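You operate a simulated robot arm through the tools that you are given. There is no shell and no other tool. Be economical: measure what you need, move in short steps, check, and stop when the job is done.

The job below is to be done with a simulated robot arm. You get a single attempt, and the scene is never put back.

TASK
Put the red probe on the teal-band leaf.

The check looks at the end state, three seconds after you hand in, the way a careful person would. Anything else that was tipped, shoved, dropped, spilled or broken makes it a failure.

THE ROBOT
A 7-joint arm with a two-finger parallel gripper, fixed in place. Base frame: the origin is at the foot of the arm, x ahead of it, y to its left, z up; the work surface is at about z = 0. Units: m, degrees, N and s.
With the tool pointing down near the work surface it reaches from about 0.24 to 0.62 m from the base axis. Its first joint turns from -66.0 to 66.0 degrees. Payload 2.6 kg.
The tool frame sits at the grasp point between the pads (the TCP): z along the fingers, y along the line on which they close. The tips reach 0.03 m beyond it. Largest opening 0.094 m; finger width 0.028, thickness 0.01; the body of the gripper, 0.05 by 0.096 m, starts 0.055 m behind the TCP.
Orientation is that of the tool frame in the base frame, as a unit quaternion [w, x, y, z]. With the fingers straight down and closing along the base's y, the tool's x points along the base's -x, its y along +y and its z along -z.

THE INTERFACE
- The arm moves only by the tool apply_moves. Its argument "moves" is a list that holds one entry, the list of rows, each a list of 7 numbers: the shift along the tool's x, y, z in units of 50 mm (1.0 is 50 mm), then the turn, a rotation vector about the tool's x, y, z in units of 5 degrees (1.0 is 5 degrees), then the opening, from 0 (shut) to 1 (fully open). In form: [[[x, y, z, rx, ry, rz, hand], ...]]. A call has 1 to 20 rows; each row shifts and turns the commanded pose from where the row before left it, along the tool's axes as they then stand. A call with a number of a shift or a turn outside -1 to 1 is refused whole. Each row takes 0.2 s and may step no farther than 0.05 m and 8.6 degrees from the row before; otherwise, or with a gripper value out of range, the whole call is refused. A pose out of reach is approached as far as the arm can. The call stops where the force on the tool passes 40 N (or 10 N more than at its start, if that is more) or the arm is blocked; 0.2 s more then pass. Each finger travels about 0.072 m/s and halts on what it meets, pressing with about 28 N; the grip force reading is that of the motor and also rises with nothing between the fingers. The clock runs only during rows and for 0.2 s after the last one: add rows that do not move to give the fingers time. It gives the time, the measured TCP pose, the force on the tool (base axes), the opening and the grip force at its end, in the units of the frame above (readings bear some noise).
- Cameras (640 x 400 px; columns grow to the right, rows downward): "scene" is fixed at [0.0319, 0.4299, 0.5636]; the picture's right is [-0.81, -0.59, 0.00], its down [-0.34, 0.47, -0.81] and it looks along [0.48, -0.66, -0.58] (base axes); focal length 280 px, centre (320, 200). "wrist" rides on the gripper at [0.076, 0.014, -0.103] in the tool frame; the picture's right is [-0.18, 0.98, 0.00], its down [-0.75, -0.14, -0.64] and it looks along [-0.63, -0.12, 0.77] (tool axes); focal length 243 px, centre (320, 200). There is no depth. A picture from a camera that has moved, and an enlarged one, comes with that camera's place and axes in the base frame and with its lens.
- capture(camera): a new picture of that camera. The clock stands still meanwhile.
- enlarge(camera, box): a new picture of the part [left, top, right, bottom] of that camera's present view, enlarged. The clock stands still meanwhile.
- close_job(): hands the job in; it is judged then, once.

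Go step by step. Nothing tells you positions but the pictures and the camera data: compare them with the known pose of the tool, close in by small moves and look again before you grip or let go. The budget is 90 turns and 46 pictures, counting those below and the enlarged ones. Unless the task says otherwise, let go and move clear before handing in, and close with one line.

The tools are called after ">>>" as a command line: name --argument value ..., lists and objects as JSON in quotes. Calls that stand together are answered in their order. apply_moves: Moves the arm, as the interface text tells. Its arguments: {"type":"object","properties":{"moves":{"type":"array","items":{"type":"array","items":{"type":"array","items":{"type":"number"}}}}},"required":["moves"]} The other tools are called the same way: capture (camera) takes a picture; enlarge (camera, box) takes an enlarged picture of a part of a camera's view; close_job () hands the job in.

At the start:

```text
time_s: 0.0
tool_pos: [0.4362, -0.1809, 0.2741]
orientation: [0.001, 0.001, 1.0, 0.001]
force: [-0.1, 0.4, 0.9]
finger_gap: 0.0942
gripper_force: 0.1
```

scene: 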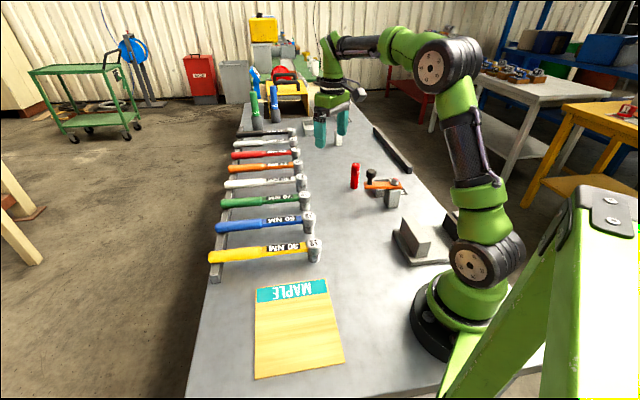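
wrist: 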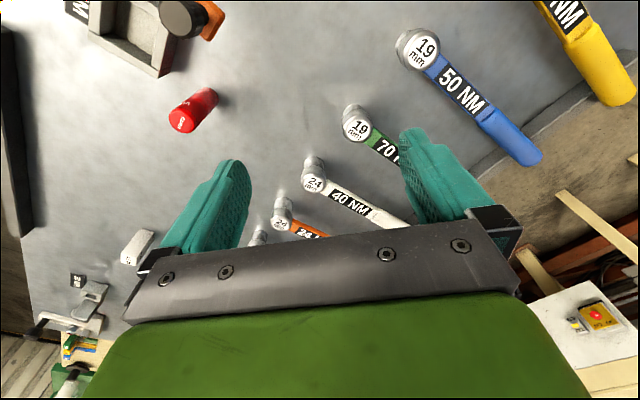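

The red probe appears to stand near (0.45, -0.35), and the teal-banded MAPLE leaf lies near (0.26, 0.20). I'll look closer at both.

>>> enlarge --camera "scene" --box '[310, 130, 450, 218]'

>>> enlarge --camera "scene" --box '[200, 260, 400, 385]'

>>> enlarge --camera "wrist" --box '[60, 0, 300, 150]'

```text
4.55 times, centred on (380, 174) of scene
camera zoom: at [0.0319, 0.4299, 0.5636], right [-0.81, -0.59, 0.0], down [-0.34, 0.47, -0.81], along [0.48, -0.66, -0.58], focal length 1270 px, centre (47, 318)
```

zoom: 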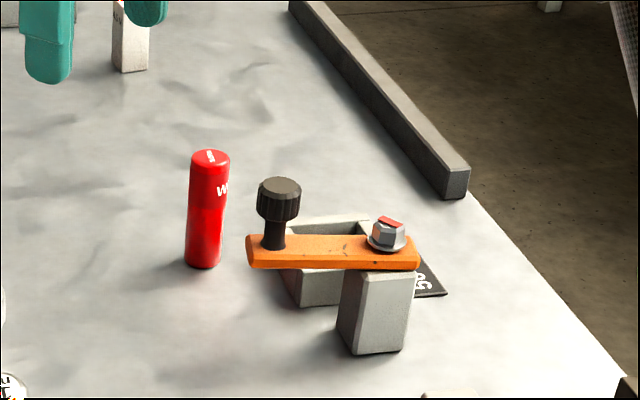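

```text
3.20 times, centred on (300, 322) of scene
camera zoom: at [0.0319, 0.4299, 0.5636], right [-0.81, -0.59, 0.0], down [-0.34, 0.47, -0.81], along [0.48, -0.66, -0.58], focal length 894 px, centre (384, -192)
```

zoom: 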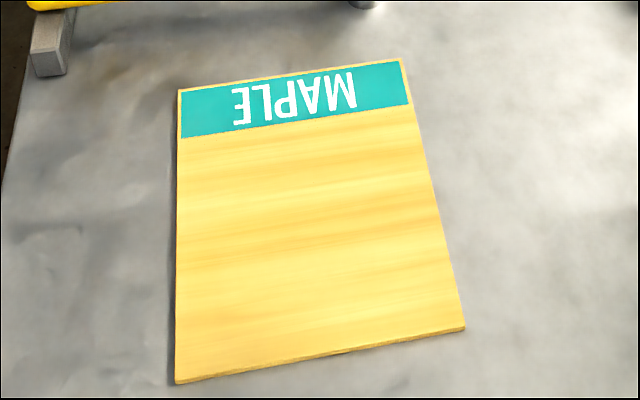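

```text
2.67 times, centred on (180, 75) of wrist
camera zoom: at [0.3604, -0.1655, 0.375], right [0.19, 0.98, 0.0], down [0.75, -0.14, 0.64], along [0.63, -0.12, -0.77], focal length 647 px, centre (693, 533)
```

zoom: 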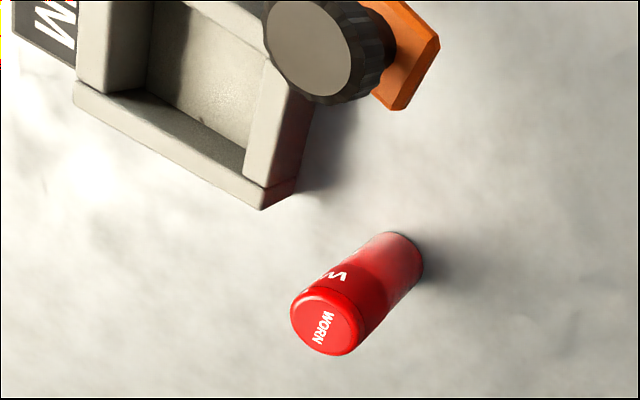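

The red probe is an upright cylinder about 30 mm across and 97 mm tall at roughly (0.442, -0.348). The clamp fixture sits on its -x/-y side. I'll move above the probe at a safe height and look again.

>>> apply_moves --moves '[[[-0.03, -0.84, 0, 0, 0, 0, 1], [-0.03, -0.84, 0, 0, 0, 0, 1], [-0.03, -0.84, 0, 0, 0, 0, 1], [-0.03, -0.82, 0, 0, 0, 0, 1], [0, 0, 0.8, 0, 0, 0, 1], [0, 0, 0.8, 0, 0, 0, 1], [0, 0, 0, 0, 0, 0, 1]]]'

>>> capture --camera "wrist"

>>> enlarge --camera "scene" --box '[290, 90, 450, 190]'

```text
time_s: 1.6
tool_pos: [0.4438, -0.3486, 0.1916]
orientation: [0.001, 0.001, 1.0, -0.001]
force: [0.6, -1.0, 0.0]
finger_gap: 0.094
gripper_force: 0.1
```

```text
40 pictures are left
camera wrist: at [0.3695, -0.3344, 0.293], right [0.19, 0.98, 0.0], down [0.75, -0.14, 0.64], along [0.63, -0.12, -0.77], focal length 243 px, centre (320, 200)
```

wrist: 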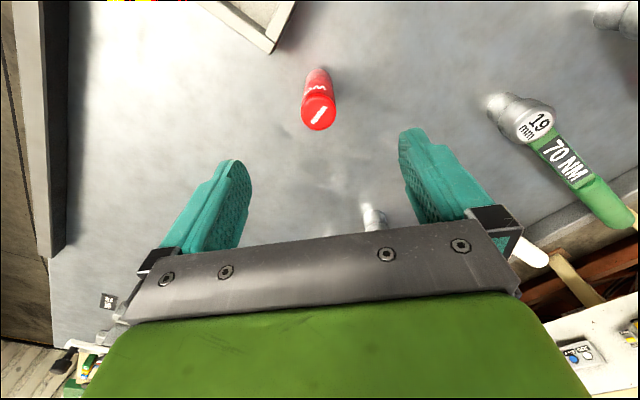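

```text
4.00 times, centred on (370, 140) of scene
camera zoom: at [0.0319, 0.4299, 0.5636], right [-0.81, -0.59, 0.0], down [-0.34, 0.47, -0.81], along [0.48, -0.66, -0.58], focal length 1118 px, centre (120, 440)
```

zoom: 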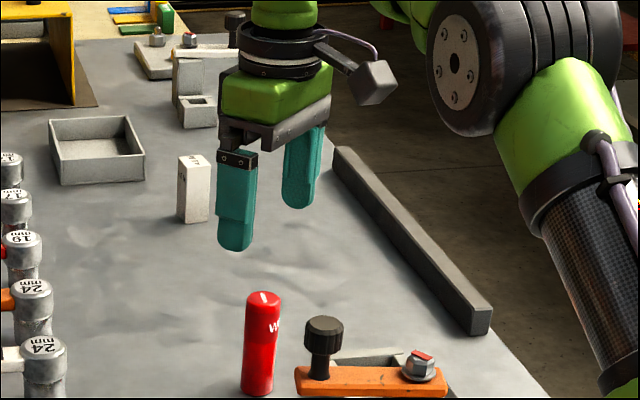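

The probe is centred between the fingers to within a few mm, at about (0.440, -0.349). I'll lower to about z = 0.075 with the fingers open and check.

>>> apply_moves --moves '[[[0.06, 0, 0.4, 0, 0, 0, 1], [0, 0, 0.4, 0, 0, 0, 1], [0, 0, 0.4, 0, 0, 0, 1], [0, 0, 0.4, 0, 0, 0, 1], [0, 0, 0.4, 0, 0, 0, 1], [0, 0, 0.33, 0, 0, 0, 1], [0, 0, 0, 0, 0, 0, 1]]]'

>>> capture --camera "wrist"

>>> enlarge --camera "scene" --box '[310, 120, 438, 200]'

```text
time_s: 3.2
tool_pos: [0.4392, -0.35, 0.0773]
orientation: [0.001, 0.001, 1.0, 0.001]
force: [0.3, 0.5, 0.3]
finger_gap: 0.0939
gripper_force: 0.1
```

```text
38 pictures are left
camera wrist: at [0.3638, -0.3341, 0.1789], right [0.19, 0.98, 0.0], down [0.75, -0.14, 0.64], along [0.63, -0.12, -0.77], focal length 243 px, centre (320, 200)
```

wrist: 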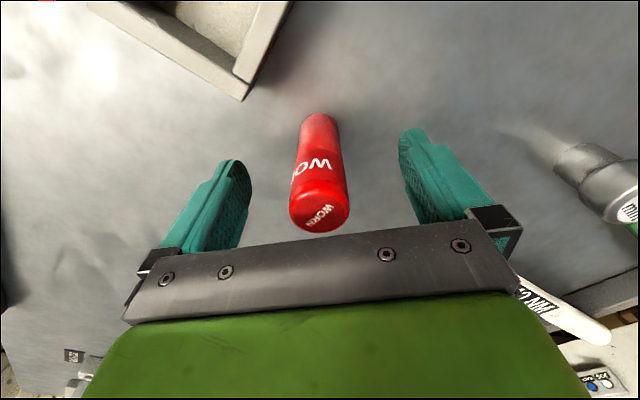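

```text
5.00 times, centred on (374, 160) of scene
camera zoom: at [0.0319, 0.4299, 0.5636], right [-0.81, -0.59, 0.0], down [-0.34, 0.47, -0.81], along [0.48, -0.66, -0.58], focal length 1398 px, centre (50, 400)
```

zoom: 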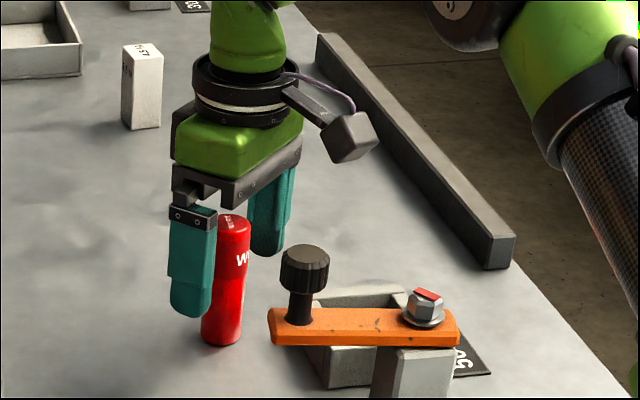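

The probe stands between the fingers with its axis at about (0.435, -0.348). A small correction, then I close on it.

>>> apply_moves --moves '[[[0.08, 0.045, 0, 0, 0, 0, 1], [0, 0, 0, 0, 0, 0, 0.5], [0, 0, 0, 0, 0, 0, 0.3], [0, 0, 0, 0, 0, 0, 0.15], [0, 0, 0, 0, 0, 0, 0.15], [0, 0, 0, 0, 0, 0, 0.15], [0, 0, 0, 0, 0, 0, 0.15]]]'

>>> capture --camera "wrist"

```text
time_s: 4.8
tool_pos: [0.4352, -0.3464, 0.0766]
orientation: [0.001, 0.001, 1.0, 0.0]
force: [-0.9, -0.3, 0.0]
finger_gap: 0.0309
gripper_force: 28.0
```

```text
36 pictures are left
camera wrist: at [0.3593, -0.3318, 0.1791], right [0.19, 0.98, 0.0], down [0.75, -0.14, 0.64], along [0.63, -0.12, -0.77], focal length 243 px, centre (320, 200)
```

wrist: 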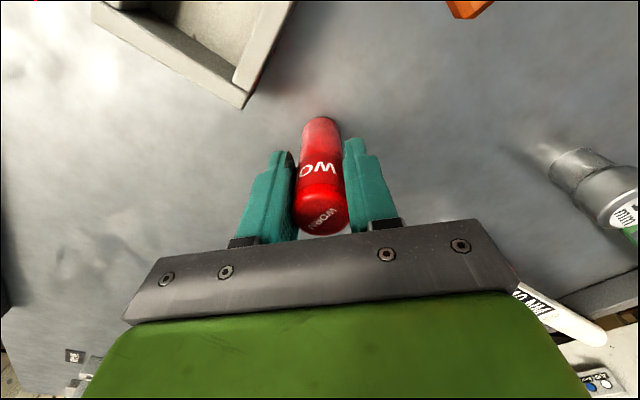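

The probe is gripped at a 31 mm gap with 28 N. I'll lift straight up and check the hold.

>>> apply_moves --moves '[[[0, 0, -0.2, 0, 0, 0, 0.15], [0, 0, -0.5, 0, 0, 0, 0.15], [0, 0, -0.6, 0, 0, 0, 0.15], [0, 0, -0.7, 0, 0, 0, 0.15], [0, 0, -0.7, 0, 0, 0, 0.15], [0, 0, -0.7, 0, 0, 0, 0.15], [0, 0, -0.4, 0, 0, 0, 0.15], [0, 0, 0, 0, 0, 0, 0.15]]]'

>>> capture --camera "wrist"

>>> capture --camera "scene"

```text
time_s: 6.6
tool_pos: [0.4369, -0.3457, 0.2676]
orientation: [0.001, 0.001, 1.0, 0.0]
force: [0.3, -0.8, -1.3]
finger_gap: 0.0307
gripper_force: 27.7
```

```text
35 pictures are left
camera wrist: at [0.3609, -0.3305, 0.3695], right [0.19, 0.98, 0.0], down [0.75, -0.14, 0.64], along [0.63, -0.12, -0.77], focal length 243 px, centre (320, 200)
```

wrist: 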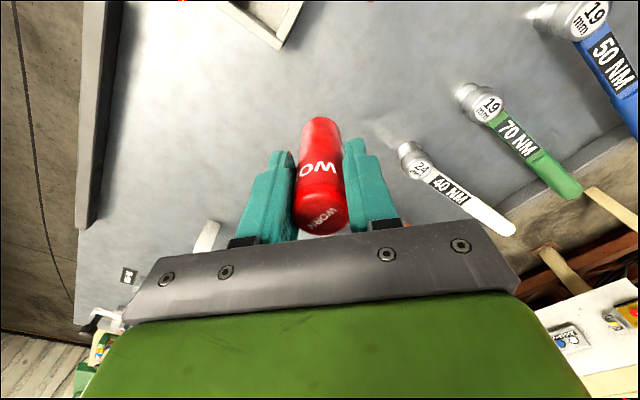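

```text
34 pictures are left
```

scene: 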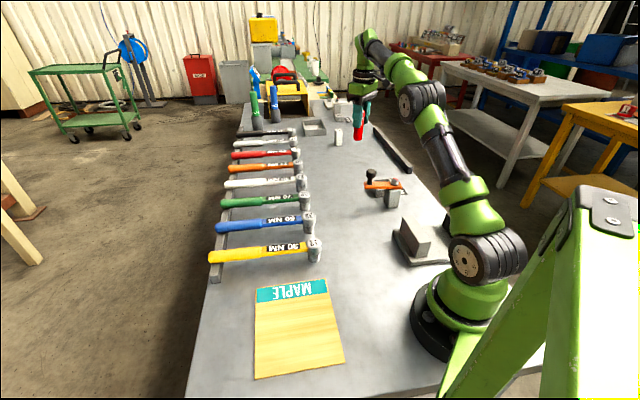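

The probe is held firmly with its bottom about 77 mm below the TCP. Now I'll carry it at this height to above the leaf centre, near (0.278, 0.183).

>>> apply_moves --moves '[[[0.1, 0.3, 0, 0, 0, 0, 0.15], [0.2, 0.5, 0, 0, 0, 0, 0.15], [0.2, 0.7, 0, 0, 0, 0, 0.15], [0.2, 0.7, 0, 0, 0, 0, 0.15], [0.2, 0.7, 0, 0, 0, 0, 0.15], [0.2, 0.7, 0, 0, 0, 0, 0.15], [0.2, 0.7, 0, 0, 0, 0, 0.15], [0.2, 0.7, 0, 0, 0, 0, 0.15], [0.2, 0.7, 0, 0, 0, 0, 0.15], [0.2, 0.7, 0, 0, 0, 0, 0.15], [0.2, 0.7, 0, 0, 0, 0, 0.15], [0.2, 0.7, 0, 0, 0, 0, 0.15], [0.2, 0.7, 0, 0, 0, 0, 0.15], [0.2, 0.7, 0, 0, 0, 0, 0.15], [0.2, 0.7, 0, 0, 0, 0, 0.15], [0.2, 0.4, 0, 0, 0, 0, 0.15], [0.1, 0.25, 0, 0, 0, 0, 0.15], [0, 0, 0, 0, 0, 0, 0.15]]]'

>>> capture --camera "wrist"

>>> capture --camera "scene"

```text
time_s: 10.4
tool_pos: [0.274, 0.1829, 0.2668]
orientation: [0.001, 0.001, 1.0, 0.0]
force: [0.1, 0.3, -1.7]
finger_gap: 0.0312
gripper_force: 27.8
```

```text
33 pictures are left
camera wrist: at [0.1996, 0.1962, 0.3684], right [0.19, 0.98, 0.0], down [0.75, -0.14, 0.64], along [0.63, -0.12, -0.77], focal length 243 px, centre (320, 200)
```

wrist: 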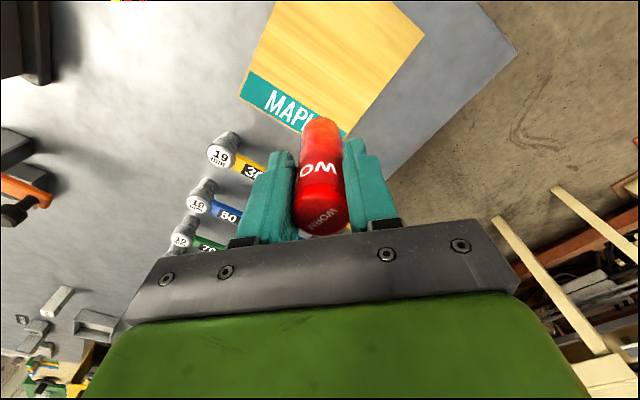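

```text
32 pictures are left
```

scene: 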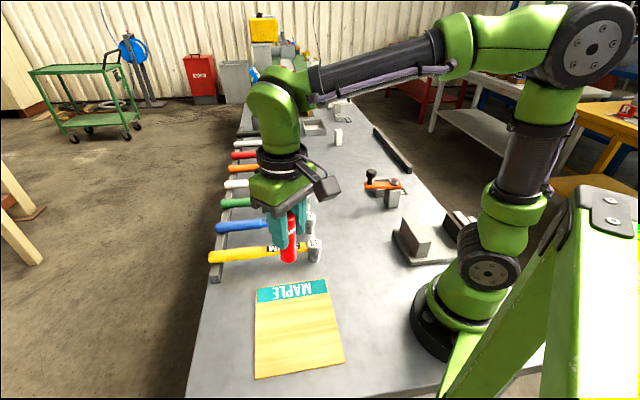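

The leaf centre checks out at about (0.275, 0.19), under the probe. I'll lower most of the way and look again.

>>> apply_moves --moves '[[[0, 0.1, 0.3, 0, 0, 0, 0.15], [0, 0, 0.6, 0, 0, 0, 0.15], [0, 0, 0.6, 0, 0, 0, 0.15], [0, 0, 0.6, 0, 0, 0, 0.15], [0, 0, 0.6, 0, 0, 0, 0.15], [0, 0, 0.4, 0, 0, 0, 0.15], [0, 0, 0.2, 0, 0, 0, 0.15], [0, 0, 0, 0, 0, 0, 0.15]]]'

>>> enlarge --camera "scene" --box '[200, 250, 400, 375]'

>>> capture --camera "wrist"

```text
time_s: 12.2
tool_pos: [0.2747, 0.189, 0.1019]
orientation: [0.001, 0.002, 1.0, 0.0]
force: [-0.3, -0.1, -1.3]
finger_gap: 0.0309
gripper_force: 27.3
```

```text
3.20 times, centred on (300, 312) of scene
camera zoom: at [0.0319, 0.4299, 0.5636], right [-0.81, -0.59, 0.0], down [-0.34, 0.47, -0.81], along [0.48, -0.66, -0.58], focal length 894 px, centre (384, -160)
```

zoom: 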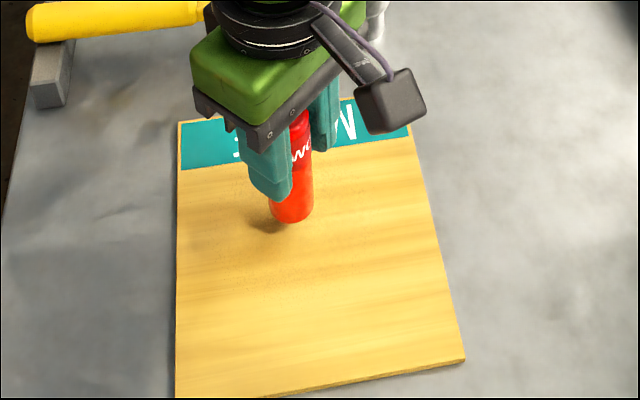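

```text
30 pictures are left
camera wrist: at [0.2001, 0.2041, 0.2033], right [0.19, 0.98, 0.0], down [0.75, -0.14, 0.64], along [0.63, -0.12, -0.77], focal length 243 px, centre (320, 200)
```

wrist: 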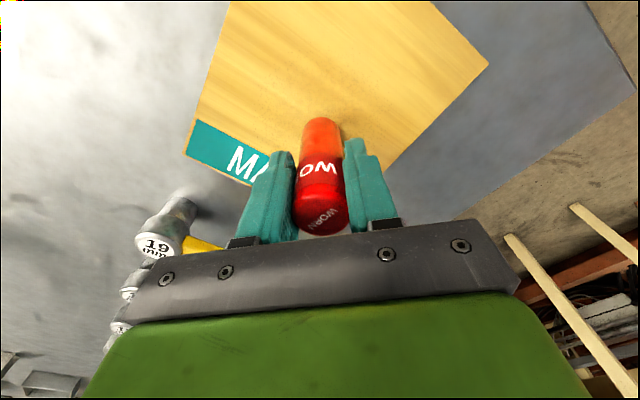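

The probe is over the middle of the leaf with roughly 20 mm to go. I'll lower slowly and watch the force for contact.

>>> apply_moves --moves '[[[0, 0, 0.1, 0, 0, 0, 0.15], [0, 0, 0.1, 0, 0, 0, 0.15], [0, 0, 0.08, 0, 0, 0, 0.15], [0, 0, 0, 0, 0, 0, 0.15]]]'

>>> enlarge --camera "scene" --box '[260, 282, 340, 332]'

```text
time_s: 13.2
tool_pos: [0.2747, 0.188, 0.0876]
orientation: [0.001, 0.001, 1.0, 0.0]
force: [0.2, 0.8, -1.6]
finger_gap: 0.0307
gripper_force: 28.1
```

```text
8.00 times, centred on (300, 307) of scene
camera zoom: at [0.0319, 0.4299, 0.5636], right [-0.81, -0.59, 0.0], down [-0.34, 0.47, -0.81], along [0.48, -0.66, -0.58], focal length 2236 px, centre (480, -656)
```

zoom: 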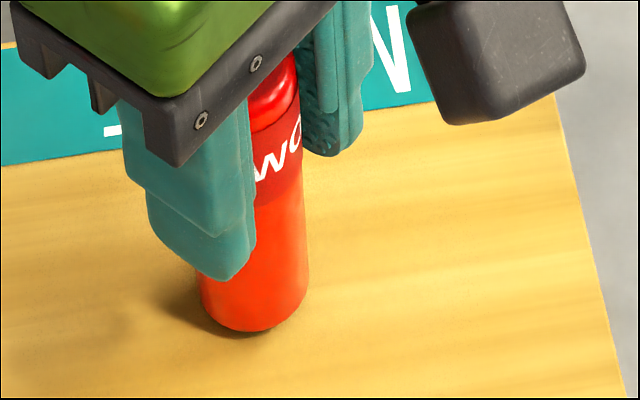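

Still a small gap of a few mm, with no contact force. I'll lower in 1.5 mm steps.

>>> apply_moves --moves '[[[0, 0, 0.03, 0, 0, 0, 0.15], [0, 0, 0.03, 0, 0, 0, 0.15], [0, 0, 0, 0, 0, 0, 0.15]]]'

```text
time_s: 14.0
tool_pos: [0.2751, 0.1871, 0.084]
orientation: [0.0, 0.001, 1.0, -0.001]
force: [0.2, -0.5, -1.7]
finger_gap: 0.0308
gripper_force: 28.2
```

>>> apply_moves --moves '[[[0, 0, 0.03, 0, 0, 0, 0.15], [0, 0, 0, 0, 0, 0, 0.15]]]'

>>> enlarge --camera "scene" --box '[260, 282, 340, 332]'

```text
time_s: 14.6
tool_pos: [0.2762, 0.1876, 0.0825]
orientation: [0.001, 0.001, 1.0, 0.001]
force: [-0.7, -0.2, 1.5]
finger_gap: 0.031
gripper_force: 28.2
```

```text
8.00 times, centred on (300, 307) of scene
camera zoom: at [0.0319, 0.4299, 0.5636], right [-0.81, -0.59, 0.0], down [-0.34, 0.47, -0.81], along [0.48, -0.66, -0.58], focal length 2236 px, centre (480, -656)
```

zoom: 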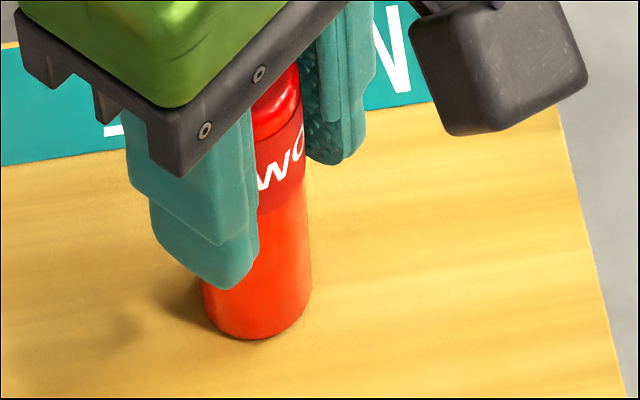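

The force has flipped to upward, so contact is just starting. One more 1 mm to confirm seating.

>>> apply_moves --moves '[[[0, 0, 0.02, 0, 0, 0, 0.15], [0, 0, 0, 0, 0, 0, 0.15]]]'

```text
time_s: 15.2
tool_pos: [0.2766, 0.1878, 0.0821]
orientation: [0.003, 0.001, 1.0, 0.001]
force: [-0.1, -2.1, 15.4]
finger_gap: 0.0304
gripper_force: 28.2
```

The probe is seated, with 15 N upward. I'll back off a hair to relieve the load, then open the fingers.

>>> apply_moves --moves '[[[0, 0, -0.018, 0, 0, 0, 0.15], [0, 0, 0, 0, 0, 0, 0.15], [0, 0, 0, 0, 0, 0, 0.36], [0, 0, 0, 0, 0, 0, 0.45], [0, 0, 0, 0, 0, 0, 0.6], [0, 0, 0, 0, 0, 0, 0.8], [0, 0, 0, 0, 0, 0, 1], [0, 0, 0, 0, 0, 0, 1], [0, 0, 0, 0, 0, 0, 1]]]'

>>> enlarge --camera "scene" --box '[240, 265, 352, 335]'

>>> capture --camera "wrist"

```text
time_s: 17.2
tool_pos: [0.2757, 0.1875, 0.0834]
orientation: [0.001, 0.001, 1.0, 0.0]
force: [0.8, -0.9, 0.1]
finger_gap: 0.0939
gripper_force: 0.1
```

```text
5.71 times, centred on (296, 300) of scene
camera zoom: at [0.0319, 0.4299, 0.5636], right [-0.81, -0.59, 0.0], down [-0.34, 0.47, -0.81], along [0.48, -0.66, -0.58], focal length 1597 px, centre (457, -371)
```

zoom: 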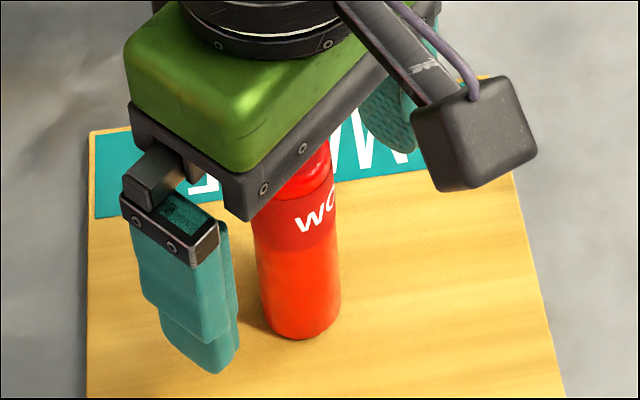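

```text
26 pictures are left
camera wrist: at [0.2, 0.2017, 0.1847], right [0.19, 0.98, 0.0], down [0.75, -0.14, 0.64], along [0.63, -0.12, -0.77], focal length 243 px, centre (320, 200)
```

wrist: 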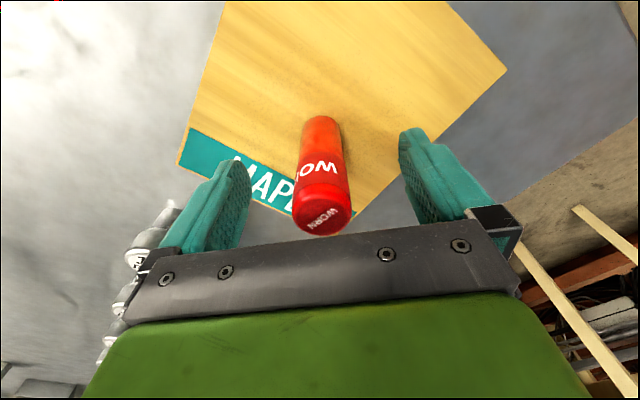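

The probe stands free on the leaf with the fingers fully open. I'll raise the gripper straight up and clear.

>>> apply_moves --moves '[[[0, 0, -0.3, 0, 0, 0, 1], [0, 0, -0.6, 0, 0, 0, 1], [0, 0, -0.8, 0, 0, 0, 1], [0, 0, -0.8, 0, 0, 0, 1], [0, 0, -0.8, 0, 0, 0, 1], [0, 0, -0.5, 0, 0, 0, 1], [0, -0.7, 0, 0, 0, 0, 1], [0, -0.8, 0, 0, 0, 0, 1], [0, -0.8, 0, 0, 0, 0, 1], [0, -0.5, 0, 0, 0, 0, 1], [0, 0, 0, 0, 0, 0, 1]]]'

>>> capture --camera "scene"

```text
time_s: 19.6
tool_pos: [0.2764, 0.0454, 0.271]
orientation: [0.001, 0.001, 1.0, 0.0]
force: [0.0, -0.3, -0.4]
finger_gap: 0.0942
gripper_force: 0.1
```

```text
25 pictures are left
```

scene: 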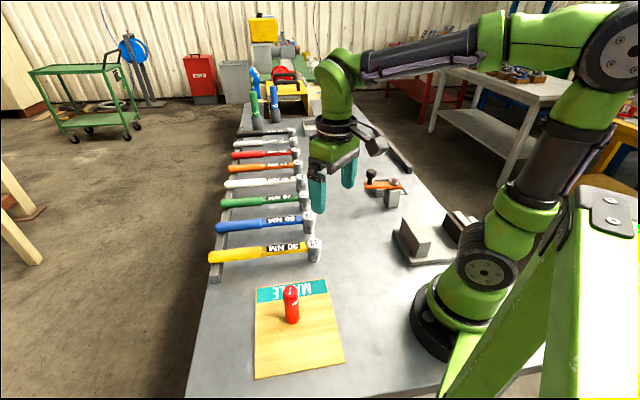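

The probe stands upright on the leaf, nothing else has moved, and the arm is clear. Handing in.

>>> close_job

```text
The job is handed in.
```

The red probe is standing upright on the teal-band MAPLE leaf, the gripper has let go and moved clear, and the last picture showed nothing else disturbed.
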